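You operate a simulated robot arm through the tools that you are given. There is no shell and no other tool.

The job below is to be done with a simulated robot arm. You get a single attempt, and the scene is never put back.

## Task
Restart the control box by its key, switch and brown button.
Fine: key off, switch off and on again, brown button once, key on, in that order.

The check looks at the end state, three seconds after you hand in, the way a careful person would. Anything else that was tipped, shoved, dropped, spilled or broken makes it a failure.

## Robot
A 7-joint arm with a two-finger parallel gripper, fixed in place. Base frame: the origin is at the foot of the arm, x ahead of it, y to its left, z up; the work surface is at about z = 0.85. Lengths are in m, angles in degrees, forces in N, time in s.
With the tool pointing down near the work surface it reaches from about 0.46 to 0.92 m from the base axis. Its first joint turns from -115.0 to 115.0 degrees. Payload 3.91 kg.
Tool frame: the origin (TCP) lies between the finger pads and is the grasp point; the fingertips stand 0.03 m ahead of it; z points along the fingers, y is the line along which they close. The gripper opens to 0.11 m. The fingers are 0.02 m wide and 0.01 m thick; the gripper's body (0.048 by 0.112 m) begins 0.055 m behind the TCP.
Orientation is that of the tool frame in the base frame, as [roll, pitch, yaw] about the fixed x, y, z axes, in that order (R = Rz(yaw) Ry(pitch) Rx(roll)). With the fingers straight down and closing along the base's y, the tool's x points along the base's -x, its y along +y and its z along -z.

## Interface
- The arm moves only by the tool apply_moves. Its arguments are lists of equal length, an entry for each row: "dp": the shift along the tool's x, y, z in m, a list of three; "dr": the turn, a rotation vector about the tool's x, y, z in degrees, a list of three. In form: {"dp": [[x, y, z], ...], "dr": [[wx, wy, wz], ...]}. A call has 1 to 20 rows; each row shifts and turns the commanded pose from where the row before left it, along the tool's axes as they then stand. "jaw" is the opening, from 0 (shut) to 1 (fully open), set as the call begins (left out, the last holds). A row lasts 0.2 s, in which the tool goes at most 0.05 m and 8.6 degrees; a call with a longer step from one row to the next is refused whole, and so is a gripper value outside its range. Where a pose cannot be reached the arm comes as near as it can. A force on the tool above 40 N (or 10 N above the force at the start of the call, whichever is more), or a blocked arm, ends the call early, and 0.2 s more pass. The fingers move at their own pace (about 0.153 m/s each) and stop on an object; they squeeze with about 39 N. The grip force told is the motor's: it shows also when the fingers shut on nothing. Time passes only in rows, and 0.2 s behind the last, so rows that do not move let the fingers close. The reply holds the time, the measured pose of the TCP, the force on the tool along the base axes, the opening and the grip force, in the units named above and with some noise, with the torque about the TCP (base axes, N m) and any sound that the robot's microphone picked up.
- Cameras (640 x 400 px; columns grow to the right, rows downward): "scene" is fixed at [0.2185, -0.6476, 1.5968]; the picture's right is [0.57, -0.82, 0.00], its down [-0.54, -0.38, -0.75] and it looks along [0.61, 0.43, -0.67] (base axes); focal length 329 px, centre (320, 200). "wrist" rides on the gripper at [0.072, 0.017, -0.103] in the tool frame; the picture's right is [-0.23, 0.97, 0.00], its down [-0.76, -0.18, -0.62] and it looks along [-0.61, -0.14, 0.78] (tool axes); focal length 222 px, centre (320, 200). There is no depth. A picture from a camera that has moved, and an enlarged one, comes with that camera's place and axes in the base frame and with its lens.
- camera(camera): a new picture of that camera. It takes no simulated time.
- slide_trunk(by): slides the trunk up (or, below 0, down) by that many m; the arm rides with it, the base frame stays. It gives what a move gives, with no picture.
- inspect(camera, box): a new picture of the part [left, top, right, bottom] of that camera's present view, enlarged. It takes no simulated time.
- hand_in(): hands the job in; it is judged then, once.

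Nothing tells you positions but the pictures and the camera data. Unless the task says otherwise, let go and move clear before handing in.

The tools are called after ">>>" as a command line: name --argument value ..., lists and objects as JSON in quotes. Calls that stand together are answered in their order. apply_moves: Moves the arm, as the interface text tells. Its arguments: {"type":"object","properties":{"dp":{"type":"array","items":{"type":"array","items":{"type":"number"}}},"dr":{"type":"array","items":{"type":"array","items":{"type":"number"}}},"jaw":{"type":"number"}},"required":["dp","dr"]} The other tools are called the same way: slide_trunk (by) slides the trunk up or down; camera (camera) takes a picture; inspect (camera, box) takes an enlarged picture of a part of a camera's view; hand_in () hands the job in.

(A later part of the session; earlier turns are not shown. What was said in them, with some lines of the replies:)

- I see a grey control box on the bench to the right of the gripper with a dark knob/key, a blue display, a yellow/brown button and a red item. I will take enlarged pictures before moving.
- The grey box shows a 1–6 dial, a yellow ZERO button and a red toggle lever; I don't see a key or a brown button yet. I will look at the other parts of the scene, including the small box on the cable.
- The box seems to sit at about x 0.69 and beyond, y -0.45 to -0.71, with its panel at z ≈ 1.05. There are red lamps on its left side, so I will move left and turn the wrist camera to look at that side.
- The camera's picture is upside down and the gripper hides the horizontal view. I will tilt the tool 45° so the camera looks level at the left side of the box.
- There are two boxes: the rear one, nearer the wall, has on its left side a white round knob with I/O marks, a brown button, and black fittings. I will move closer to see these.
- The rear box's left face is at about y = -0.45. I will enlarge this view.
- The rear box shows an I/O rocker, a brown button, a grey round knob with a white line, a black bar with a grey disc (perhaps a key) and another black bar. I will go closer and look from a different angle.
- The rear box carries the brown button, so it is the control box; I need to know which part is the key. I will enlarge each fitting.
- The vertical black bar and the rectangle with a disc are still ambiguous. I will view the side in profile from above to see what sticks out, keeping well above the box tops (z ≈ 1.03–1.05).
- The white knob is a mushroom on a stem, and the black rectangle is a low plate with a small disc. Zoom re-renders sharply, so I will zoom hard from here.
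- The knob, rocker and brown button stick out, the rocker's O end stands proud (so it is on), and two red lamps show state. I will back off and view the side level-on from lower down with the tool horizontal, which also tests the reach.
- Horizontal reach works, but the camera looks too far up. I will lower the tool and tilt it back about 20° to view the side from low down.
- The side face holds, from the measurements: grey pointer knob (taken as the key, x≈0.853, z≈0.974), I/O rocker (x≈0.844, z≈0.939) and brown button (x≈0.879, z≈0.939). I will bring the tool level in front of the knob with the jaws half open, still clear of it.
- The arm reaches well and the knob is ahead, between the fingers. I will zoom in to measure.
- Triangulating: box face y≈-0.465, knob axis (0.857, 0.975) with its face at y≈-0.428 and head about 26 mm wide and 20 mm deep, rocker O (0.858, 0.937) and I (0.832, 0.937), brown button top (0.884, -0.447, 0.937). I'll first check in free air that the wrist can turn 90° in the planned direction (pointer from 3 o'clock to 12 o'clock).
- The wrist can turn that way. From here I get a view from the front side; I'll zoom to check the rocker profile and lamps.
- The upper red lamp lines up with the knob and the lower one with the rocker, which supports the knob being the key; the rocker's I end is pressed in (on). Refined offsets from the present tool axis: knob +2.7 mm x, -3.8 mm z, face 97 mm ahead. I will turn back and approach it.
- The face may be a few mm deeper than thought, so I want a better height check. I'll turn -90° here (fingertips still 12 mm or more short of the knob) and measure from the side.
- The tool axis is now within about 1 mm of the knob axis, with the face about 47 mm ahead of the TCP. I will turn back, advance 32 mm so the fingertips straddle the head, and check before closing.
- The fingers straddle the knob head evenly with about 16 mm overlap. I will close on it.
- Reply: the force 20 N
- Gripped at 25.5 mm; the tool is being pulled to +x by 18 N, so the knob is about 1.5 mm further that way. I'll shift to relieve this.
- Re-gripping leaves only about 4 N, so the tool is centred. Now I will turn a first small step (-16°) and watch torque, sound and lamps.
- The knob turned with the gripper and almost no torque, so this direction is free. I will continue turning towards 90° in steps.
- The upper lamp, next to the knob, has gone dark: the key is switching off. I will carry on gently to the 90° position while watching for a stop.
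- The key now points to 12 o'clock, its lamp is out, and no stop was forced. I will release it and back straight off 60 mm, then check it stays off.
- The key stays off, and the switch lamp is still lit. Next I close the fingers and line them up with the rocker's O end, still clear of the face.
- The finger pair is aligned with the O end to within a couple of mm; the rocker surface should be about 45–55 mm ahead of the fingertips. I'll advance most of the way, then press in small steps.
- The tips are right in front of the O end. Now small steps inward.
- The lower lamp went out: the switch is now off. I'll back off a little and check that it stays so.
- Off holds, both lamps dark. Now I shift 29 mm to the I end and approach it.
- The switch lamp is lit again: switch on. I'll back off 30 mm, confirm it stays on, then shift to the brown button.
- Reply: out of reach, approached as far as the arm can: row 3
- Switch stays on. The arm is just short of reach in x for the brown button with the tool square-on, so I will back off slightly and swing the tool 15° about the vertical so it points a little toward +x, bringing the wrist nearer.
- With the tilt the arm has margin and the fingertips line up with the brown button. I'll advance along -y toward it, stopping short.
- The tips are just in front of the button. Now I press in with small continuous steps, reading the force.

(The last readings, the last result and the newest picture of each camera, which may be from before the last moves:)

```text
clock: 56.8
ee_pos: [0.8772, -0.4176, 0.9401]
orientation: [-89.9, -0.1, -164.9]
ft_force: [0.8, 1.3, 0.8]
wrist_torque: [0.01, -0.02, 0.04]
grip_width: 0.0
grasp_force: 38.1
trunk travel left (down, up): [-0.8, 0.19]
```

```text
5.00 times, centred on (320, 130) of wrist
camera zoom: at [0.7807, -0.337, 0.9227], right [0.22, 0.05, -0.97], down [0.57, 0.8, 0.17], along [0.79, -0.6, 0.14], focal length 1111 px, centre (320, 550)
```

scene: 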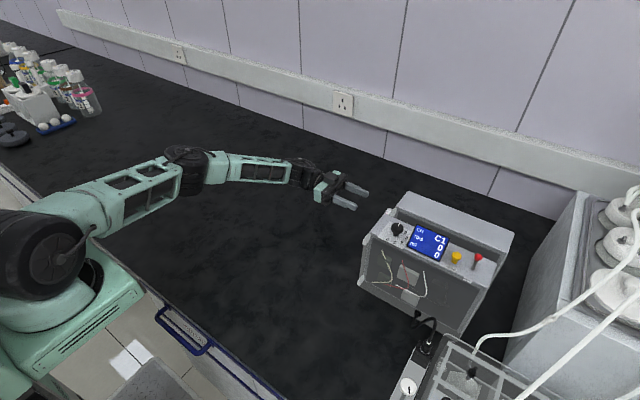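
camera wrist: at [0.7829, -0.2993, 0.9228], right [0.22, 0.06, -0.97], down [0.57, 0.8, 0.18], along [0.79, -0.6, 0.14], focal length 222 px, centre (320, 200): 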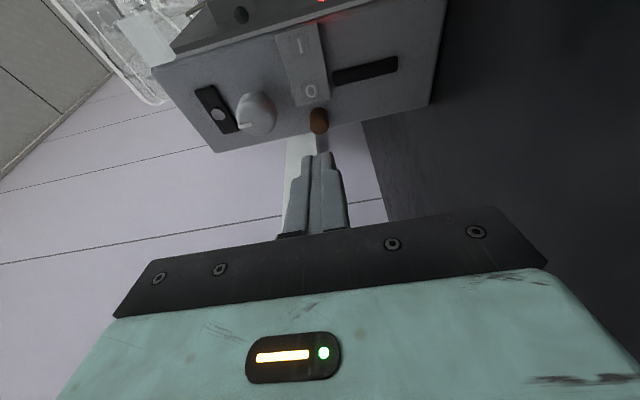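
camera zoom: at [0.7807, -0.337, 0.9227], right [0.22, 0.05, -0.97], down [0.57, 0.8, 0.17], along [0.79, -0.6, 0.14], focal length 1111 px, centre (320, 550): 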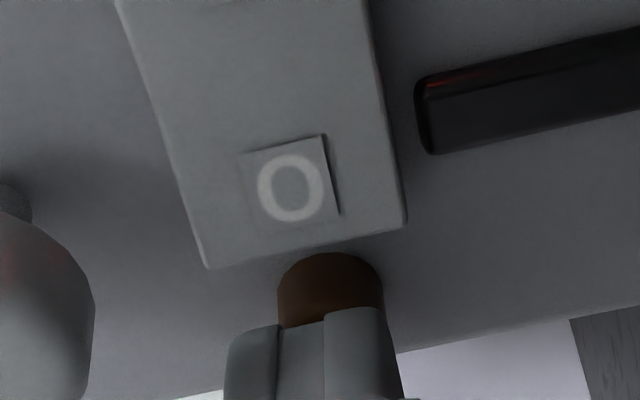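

>>> apply_moves --dp '[[0.00052, 0, 0.00193], [0.00026, 0, 0.00097], [0, 0, 0]]' --dr '[[0, 0, 0], [0, 0, 0], [0, 0, 0]]' --jaw 0

>>> inspect --camera "wrist" --box '[260, 90, 380, 170]'

```text
clock: 57.6
ee_pos: [0.8775, -0.4205, 0.9403]
orientation: [-89.8, -0.1, -165.1]
ft_force: [0.6, 2.6, 0.1]
wrist_torque: [-0.03, 0.01, 0.01]
grip_width: 0.0
grasp_force: 37.1
trunk travel left (down, up): [-0.8, 0.19]
heard: click
```

```text
5.00 times, centred on (320, 130) of wrist
camera zoom: at [0.7805, -0.3404, 0.9227], right [0.22, 0.06, -0.97], down [0.57, 0.8, 0.17], along [0.79, -0.6, 0.14], focal length 1111 px, centre (320, 550)
```

zoom: 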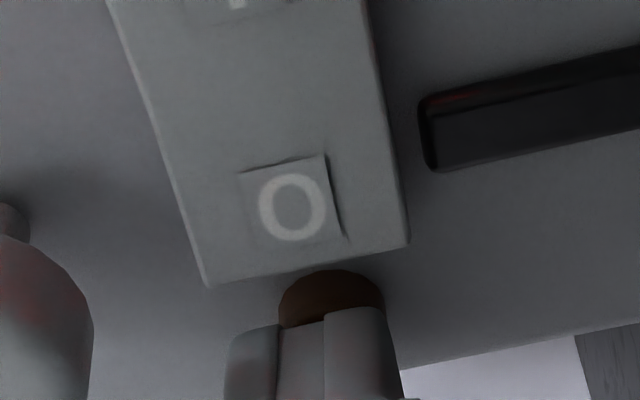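

A click was heard at 2.6 N: the brown button has registered once. I'll pull straight back along +y without re-pressing.

>>> apply_moves --dp '[[-0.0026, 0, -0.0097], [-0.0039, 0, -0.0145], [-0.0039, 0, -0.0145], [-0.0039, 0, -0.0145], [0, 0, 0]]' --dr '[[0, 0, 0], [0, 0, 0], [0, 0, 0], [0, 0, 0], [0, 0, 0]]' --jaw 0

>>> camera --camera "wrist"

>>> inspect --camera "wrist" --box '[220, 10, 420, 160]'

```text
clock: 58.8
ee_pos: [0.8791, -0.3642, 0.9397]
orientation: [-89.8, -0.1, -165.1]
ft_force: [-0.9, -0.3, -0.1]
wrist_torque: [-0.02, 0.0, -0.01]
grip_width: 0.0
grasp_force: 37.7
trunk travel left (down, up): [-0.8, 0.19]
```

```text
taken
camera wrist: at [0.7808, -0.2843, 0.9225], right [0.22, 0.06, -0.97], down [0.58, 0.8, 0.17], along [0.79, -0.6, 0.14], focal length 222 px, centre (320, 200)
```

wrist: 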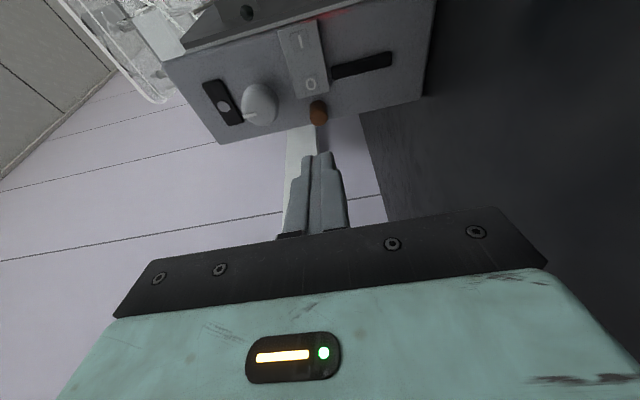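

```text
2.67 times, centred on (320, 85) of wrist
camera zoom: at [0.7808, -0.2843, 0.9225], right [0.22, 0.06, -0.97], down [0.58, 0.8, 0.17], along [0.79, -0.6, 0.14], focal length 592 px, centre (320, 507)
```

zoom: 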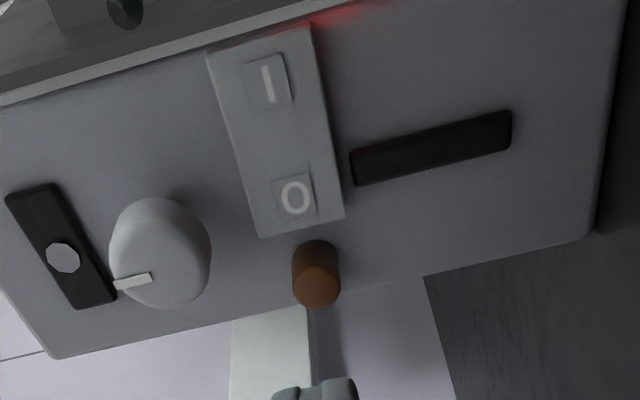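

The brown button is released, the switch lamp still glows. Now I swing the tool square again and line up with the key (measured at x≈0.858, z≈0.9745), jaws opening to about 38 mm.

>>> apply_moves --dp '[[0, 0, 0], [0, 0, 0], [0.01, -0.0174, 0], [0.01, -0.0174, 0], [0, 0, 0]]' --dr '[[0, 7.5, 0], [0, 7.5, 0], [0, 0, 0], [0, 0, 0], [0, 0, 0]]' --jaw 0.35

>>> camera --camera "wrist"

>>> inspect --camera "wrist" --box '[240, 10, 440, 190]'

```text
clock: 60.0
ee_pos: [0.8575, -0.3646, 0.977]
orientation: [-89.8, -0.1, 179.9]
ft_force: [-0.3, -0.1, -0.2]
wrist_torque: [0.01, 0.0, -0.01]
grip_width: 0.0386
grasp_force: 0.1
trunk travel left (down, up): [-0.8, 0.19]
```

```text
taken
camera wrist: at [0.7854, -0.2629, 0.9582], right [0.23, 0.0, -0.97], down [0.76, 0.62, 0.18], along [0.61, -0.78, 0.14], focal length 222 px, centre (320, 200)
```

wrist: 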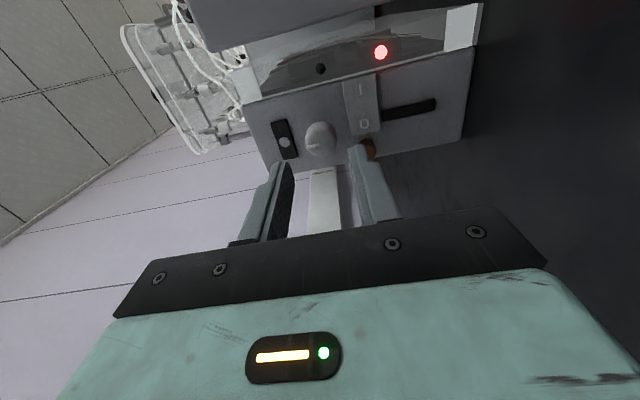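

```text
2.22 times, centred on (340, 100) of wrist
camera zoom: at [0.7854, -0.2629, 0.9582], right [0.23, 0.0, -0.97], down [0.76, 0.62, 0.18], along [0.61, -0.78, 0.14], focal length 494 px, centre (276, 422)
```

zoom: 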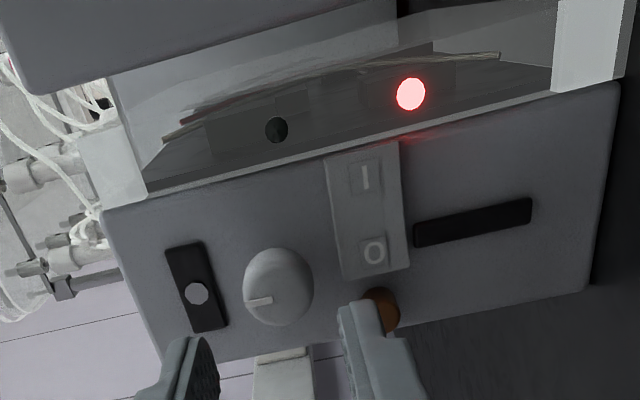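

Switch lamp on, key lamp off, key at 12 o'clock. I'm within 1 mm of its axis; I make that small correction, advance 44 mm to straddle the head, then look before closing.

>>> apply_moves --dp '[[-0.0005, 0.0007, 0], [0, 0, 0.012], [0, 0, 0.012], [0, 0, 0.012], [0, 0, 0.008], [0, 0, 0]]' --dr '[[0, 0, 0], [0, 0, 0], [0, 0, 0], [0, 0, 0], [0, 0, 0], [0, 0, 0]]' --jaw 0.35

>>> inspect --camera "wrist" --box '[240, 60, 440, 190]'

```text
clock: 61.4
ee_pos: [0.8602, -0.4103, 0.9736]
orientation: [-89.7, -0.1, -179.9]
ft_force: [0.0, 0.1, 0.0]
wrist_torque: [0.0, 0.0, 0.01]
grip_width: 0.0386
grasp_force: 0.0
trunk travel left (down, up): [-0.8, 0.19]
```

```text
3.08 times, centred on (340, 125) of wrist
camera zoom: at [0.787, -0.3078, 0.9559], right [0.23, 0.0, -0.97], down [0.76, 0.62, 0.18], along [0.61, -0.78, 0.14], focal length 684 px, centre (258, 431)
```

zoom: 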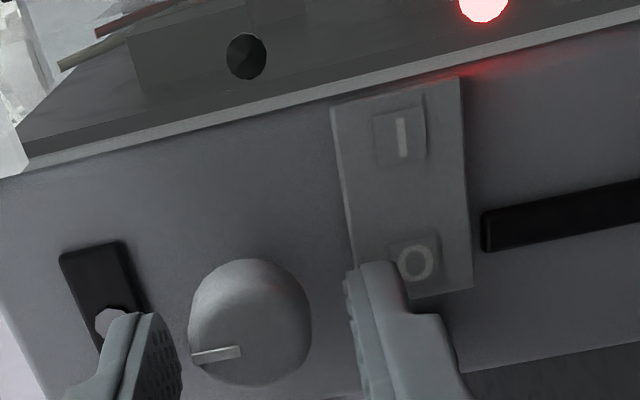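

The key sits about 2 mm above the tool axis now, so I raise the tool 1.8 mm and check again.

>>> apply_moves --dp '[[0, -0.0018, 0], [0, 0, 0]]' --dr '[[0, 0, 0], [0, 0, 0]]' --jaw 0.35

>>> inspect --camera "wrist" --box '[240, 60, 440, 190]'

```text
clock: 62.0
ee_pos: [0.8602, -0.4095, 0.9766]
orientation: [-89.9, 0.1, 179.8]
ft_force: [0.1, 0.3, -0.3]
wrist_torque: [0.03, -0.01, 0.0]
grip_width: 0.0385
grasp_force: 0.1
trunk travel left (down, up): [-0.8, 0.19]
```

```text
3.08 times, centred on (340, 125) of wrist
camera zoom: at [0.7871, -0.3072, 0.9581], right [0.23, 0.0, -0.97], down [0.76, 0.62, 0.18], along [0.61, -0.78, 0.14], focal length 684 px, centre (258, 431)
```

zoom: 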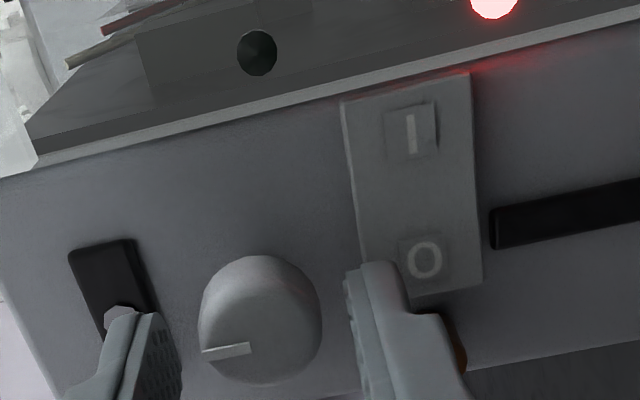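

Now centred. I close on the key.

>>> apply_moves --dp '[[0, 0, 0], [0, 0, 0], [0, 0, 0]]' --dr '[[0, 0, 0], [0, 0, 0], [0, 0, 0]]' --jaw 0

```text
clock: 62.8
ee_pos: [0.8602, -0.4088, 0.9744]
orientation: [-89.8, 0.1, 179.8]
ft_force: [-0.6, 0.8, -5.1]
wrist_torque: [0.19, -0.03, 0.16]
grip_width: 0.0258
grasp_force: 45.1
trunk travel left (down, up): [-0.8, 0.19]
```

Gripped with only 5 N of side force. Now I turn the key back +90° (toward 3 o'clock), in stages.

>>> apply_moves --dp '[[0.0008, 0, 0], [0, 0, 0], [0, 0, 0], [0, 0, 0], [0, 0, 0]]' --dr '[[0, 0, 6], [0, 0, 6], [0, 0, 6], [0, 0, 6], [0, 0, 6]]' --jaw 0

>>> inspect --camera "wrist" --box '[240, 10, 440, 190]'

```text
clock: 64.0
ee_pos: [0.8591, -0.4089, 0.976]
orientation: [-89.9, 30.1, -179.8]
ft_force: [12.1, -6.6, -2.8]
wrist_torque: [-0.06, 0.02, 0.72]
grip_width: 0.0255
grasp_force: 44.3
trunk travel left (down, up): [-0.8, 0.19]
```

```text
2.22 times, centred on (340, 100) of wrist
camera zoom: at [0.8047, -0.3075, 0.9241], right [0.68, 0.0, -0.73], down [0.57, 0.63, 0.53], along [0.46, -0.78, 0.43], focal length 494 px, centre (276, 422)
```

zoom: 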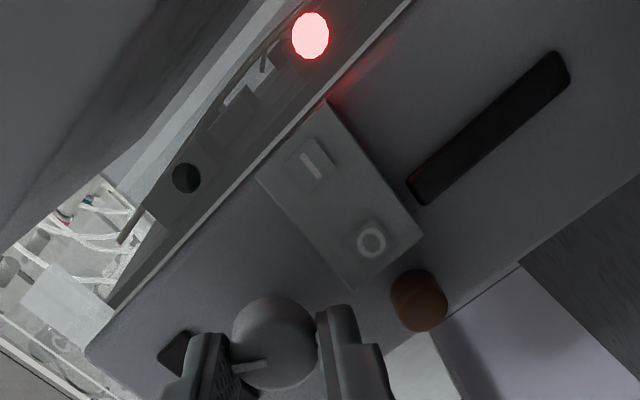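

>>> apply_moves --dp '[[-0.0007, 0.0004, 0], [0, 0, 0], [0, 0, 0], [0, 0, 0], [0, 0, 0]]' --dr '[[0, 0, 6], [0, 0, 6], [0, 0, 6], [0, 0, 6], [0, 0, 6]]' --jaw 0

>>> inspect --camera "wrist" --box '[220, 10, 440, 190]'

```text
clock: 65.2
ee_pos: [0.8592, -0.4089, 0.9772]
orientation: [-89.5, 60.1, -179.7]
ft_force: [12.4, -7.2, 4.9]
wrist_torque: [0.45, -0.02, -0.15]
grip_width: 0.0255
grasp_force: 44.9
trunk travel left (down, up): [-0.8, 0.19]
```

```text
2.22 times, centred on (330, 100) of wrist
camera zoom: at [0.8372, -0.3075, 0.9044], right [0.96, 0.0, -0.29], down [0.23, 0.63, 0.75], along [0.18, -0.78, 0.6], focal length 494 px, centre (298, 422)
```

zoom: 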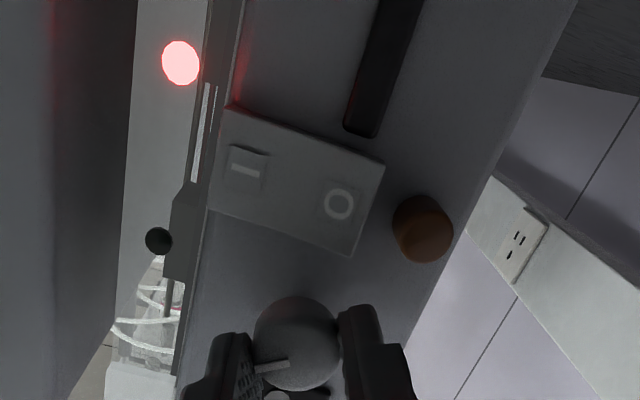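

Key lamp is still dark with 30° left to go. I'll turn the rest of the way.

>>> apply_moves --dp '[[0, 0, 0], [0, 0, 0], [0, 0, 0], [0, 0, 0], [0, 0, 0]]' --dr '[[0, 0, 6], [0, 0, 6], [0, 0, 6], [0, 0, 6], [0, 0, 6]]' --jaw 0

>>> inspect --camera "wrist" --box '[200, 10, 420, 190]'

```text
clock: 66.4
ee_pos: [0.8582, -0.4094, 0.9761]
orientation: [30.8, 89.8, -59.4]
ft_force: [-4.9, -3.8, 6.2]
wrist_torque: [0.24, 0.06, -0.28]
grip_width: 0.0253
grasp_force: 44.6
trunk travel left (down, up): [-0.8, 0.19]
```

```text
2.22 times, centred on (310, 100) of wrist
camera zoom: at [0.8751, -0.3075, 0.9035], right [0.97, 0.0, 0.23], down [-0.18, 0.63, 0.76], along [-0.15, -0.78, 0.61], focal length 494 px, centre (342, 422)
```

zoom: 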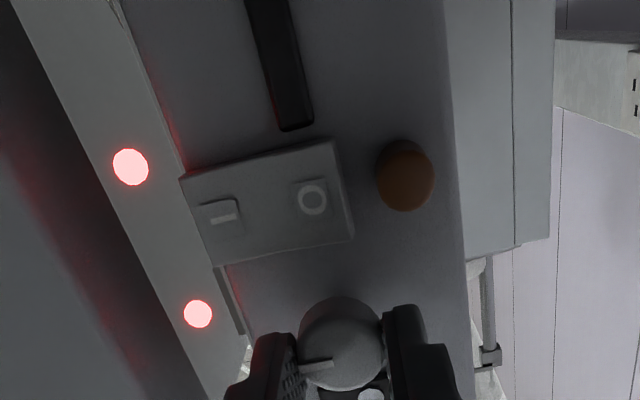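

Both lamps are lit: key on and switch on. I'll release the key, back straight off and check that everything stays.

>>> apply_moves --dp '[[0, 0, 0], [0, 0, -0.01], [0, 0, -0.02], [0, 0, -0.03], [0, 0, -0.03], [0, 0, 0]]' --dr '[[0, 0, 0], [0, 0, 0], [0, 0, 0], [0, 0, 0], [0, 0, 0], [0, 0, 0]]' --jaw 0.4

>>> camera --camera "wrist"

>>> inspect --camera "wrist" --box '[230, 20, 400, 160]'

```text
clock: 67.8
ee_pos: [0.86, -0.3188, 0.9788]
orientation: [1.5, 89.7, -88.5]
ft_force: [0.5, -0.3, 0.1]
wrist_torque: [-0.01, -0.01, 0.01]
grip_width: 0.0439
grasp_force: 0.1
trunk travel left (down, up): [-0.8, 0.19]
```

```text
taken
camera wrist: at [0.8755, -0.217, 0.9054], right [0.97, 0.0, 0.23], down [-0.18, 0.63, 0.76], along [-0.14, -0.78, 0.61], focal length 222 px, centre (320, 200)
```

wrist: 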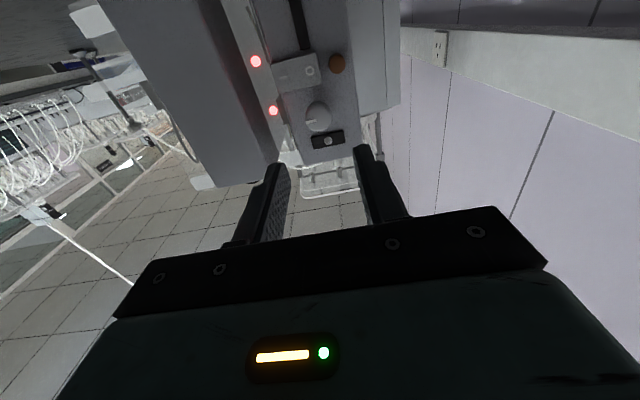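

```text
2.86 times, centred on (315, 90) of wrist
camera zoom: at [0.8755, -0.217, 0.9054], right [0.97, 0.0, 0.23], down [-0.18, 0.63, 0.76], along [-0.14, -0.78, 0.61], focal length 635 px, centre (334, 514)
```

zoom: 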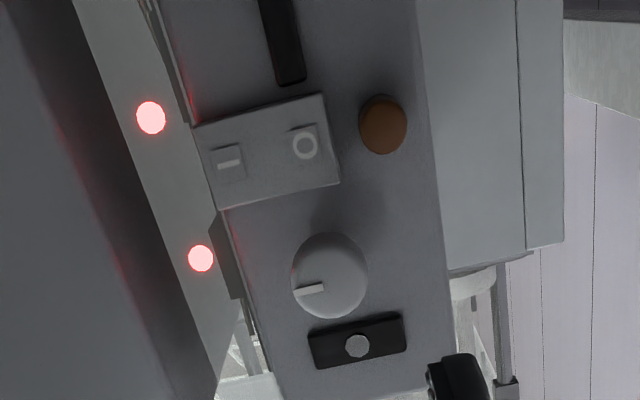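

Both lamps stay lit and the pointer is back at its starting direction. I'll move further clear and check the whole scene.

>>> inspect --camera "wrist" --box '[280, 95, 360, 145]'

>>> apply_moves --dp '[[0, -0.01, -0.03], [0, -0.01, -0.03], [-0.01, -0.01, -0.03], [-0.02, -0.01, -0.03], [-0.03, 0, -0.02], [-0.03, 0, 0], [0, 0, 0]]' --dr '[[0, 0, 0], [0, 0, 0], [0, 0, 0], [0, 0, 0], [0, 0, 0], [0, 0, 0], [0, 0, 0]]'

>>> camera --camera "scene"

>>> inspect --camera "scene" --box '[350, 180, 530, 340]'

```text
8.00 times, centred on (320, 120) of wrist
camera zoom: at [0.8755, -0.217, 0.9054], right [0.97, 0.0, 0.23], down [-0.18, 0.63, 0.76], along [-0.14, -0.78, 0.61], focal length 1777 px, centre (320, 840)
```

zoom: 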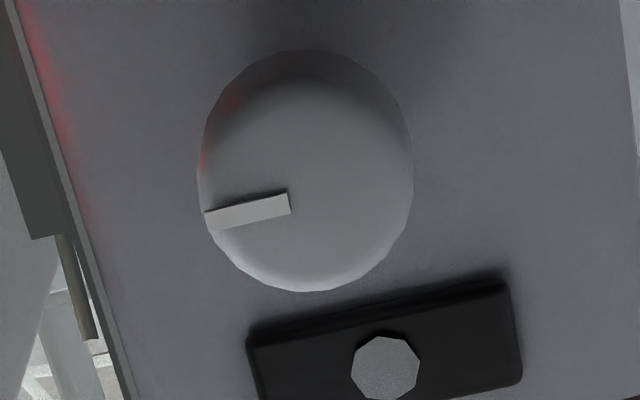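

```text
clock: 69.4
ee_pos: [0.8204, -0.179, 1.0665]
orientation: [-7.8, 89.8, -97.8]
ft_force: [-0.2, 0.8, 0.7]
wrist_torque: [0.02, -0.05, -0.04]
grip_width: 0.0437
grasp_force: 0.1
trunk travel left (down, up): [-0.8, 0.19]
```

```text
taken
```

scene: 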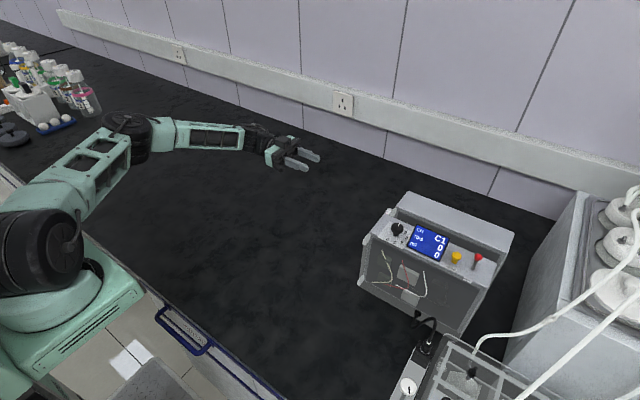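

```text
2.50 times, centred on (440, 260) of scene
camera zoom: at [0.2185, -0.6476, 1.5968], right [0.57, -0.82, 0.0], down [-0.54, -0.38, -0.75], along [0.61, 0.43, -0.67], focal length 822 px, centre (20, 50)
```

zoom: 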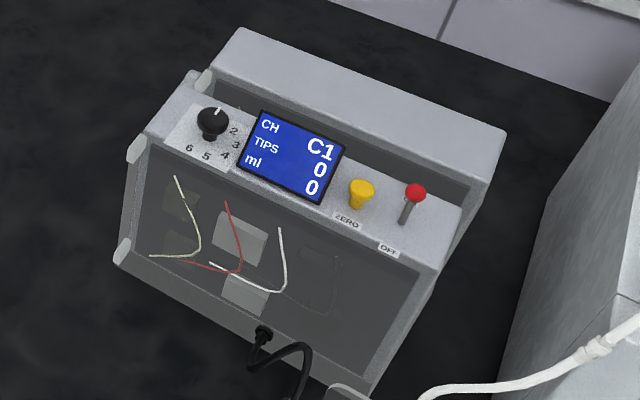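

Nothing else has moved: both boxes stand as at the start, the key pointer and both red lamps are back to their original on state, and the arm is clear with nothing held. The order done was key off, switch off and on, brown button once (click heard), key on, so I hand in.

>>> hand_in

```text
The job is handed in.
```

I restarted the rear control box in the order you gave and handed the job in. The hand-in tool only confirmed receipt, so I don't have the check's verdict.

I took the grey pointer knob on the box's left side as the key. The red lamp beside it went out and came back on as I turned it.

1. **Key off:** I turned it a quarter turn, and its lamp went out.
2. **Switch off and on:** I pressed the rocker's O end and then its I end, and its lamp went out and relit.
3. **Brown button:** I pressed it once and heard a click.
4. **Key on:** I turned it back to its starting direction, and its lamp relit.

After I let go, both lamps were still lit. The last scene picture showed both boxes where they started, and the arm was empty and clear of them.
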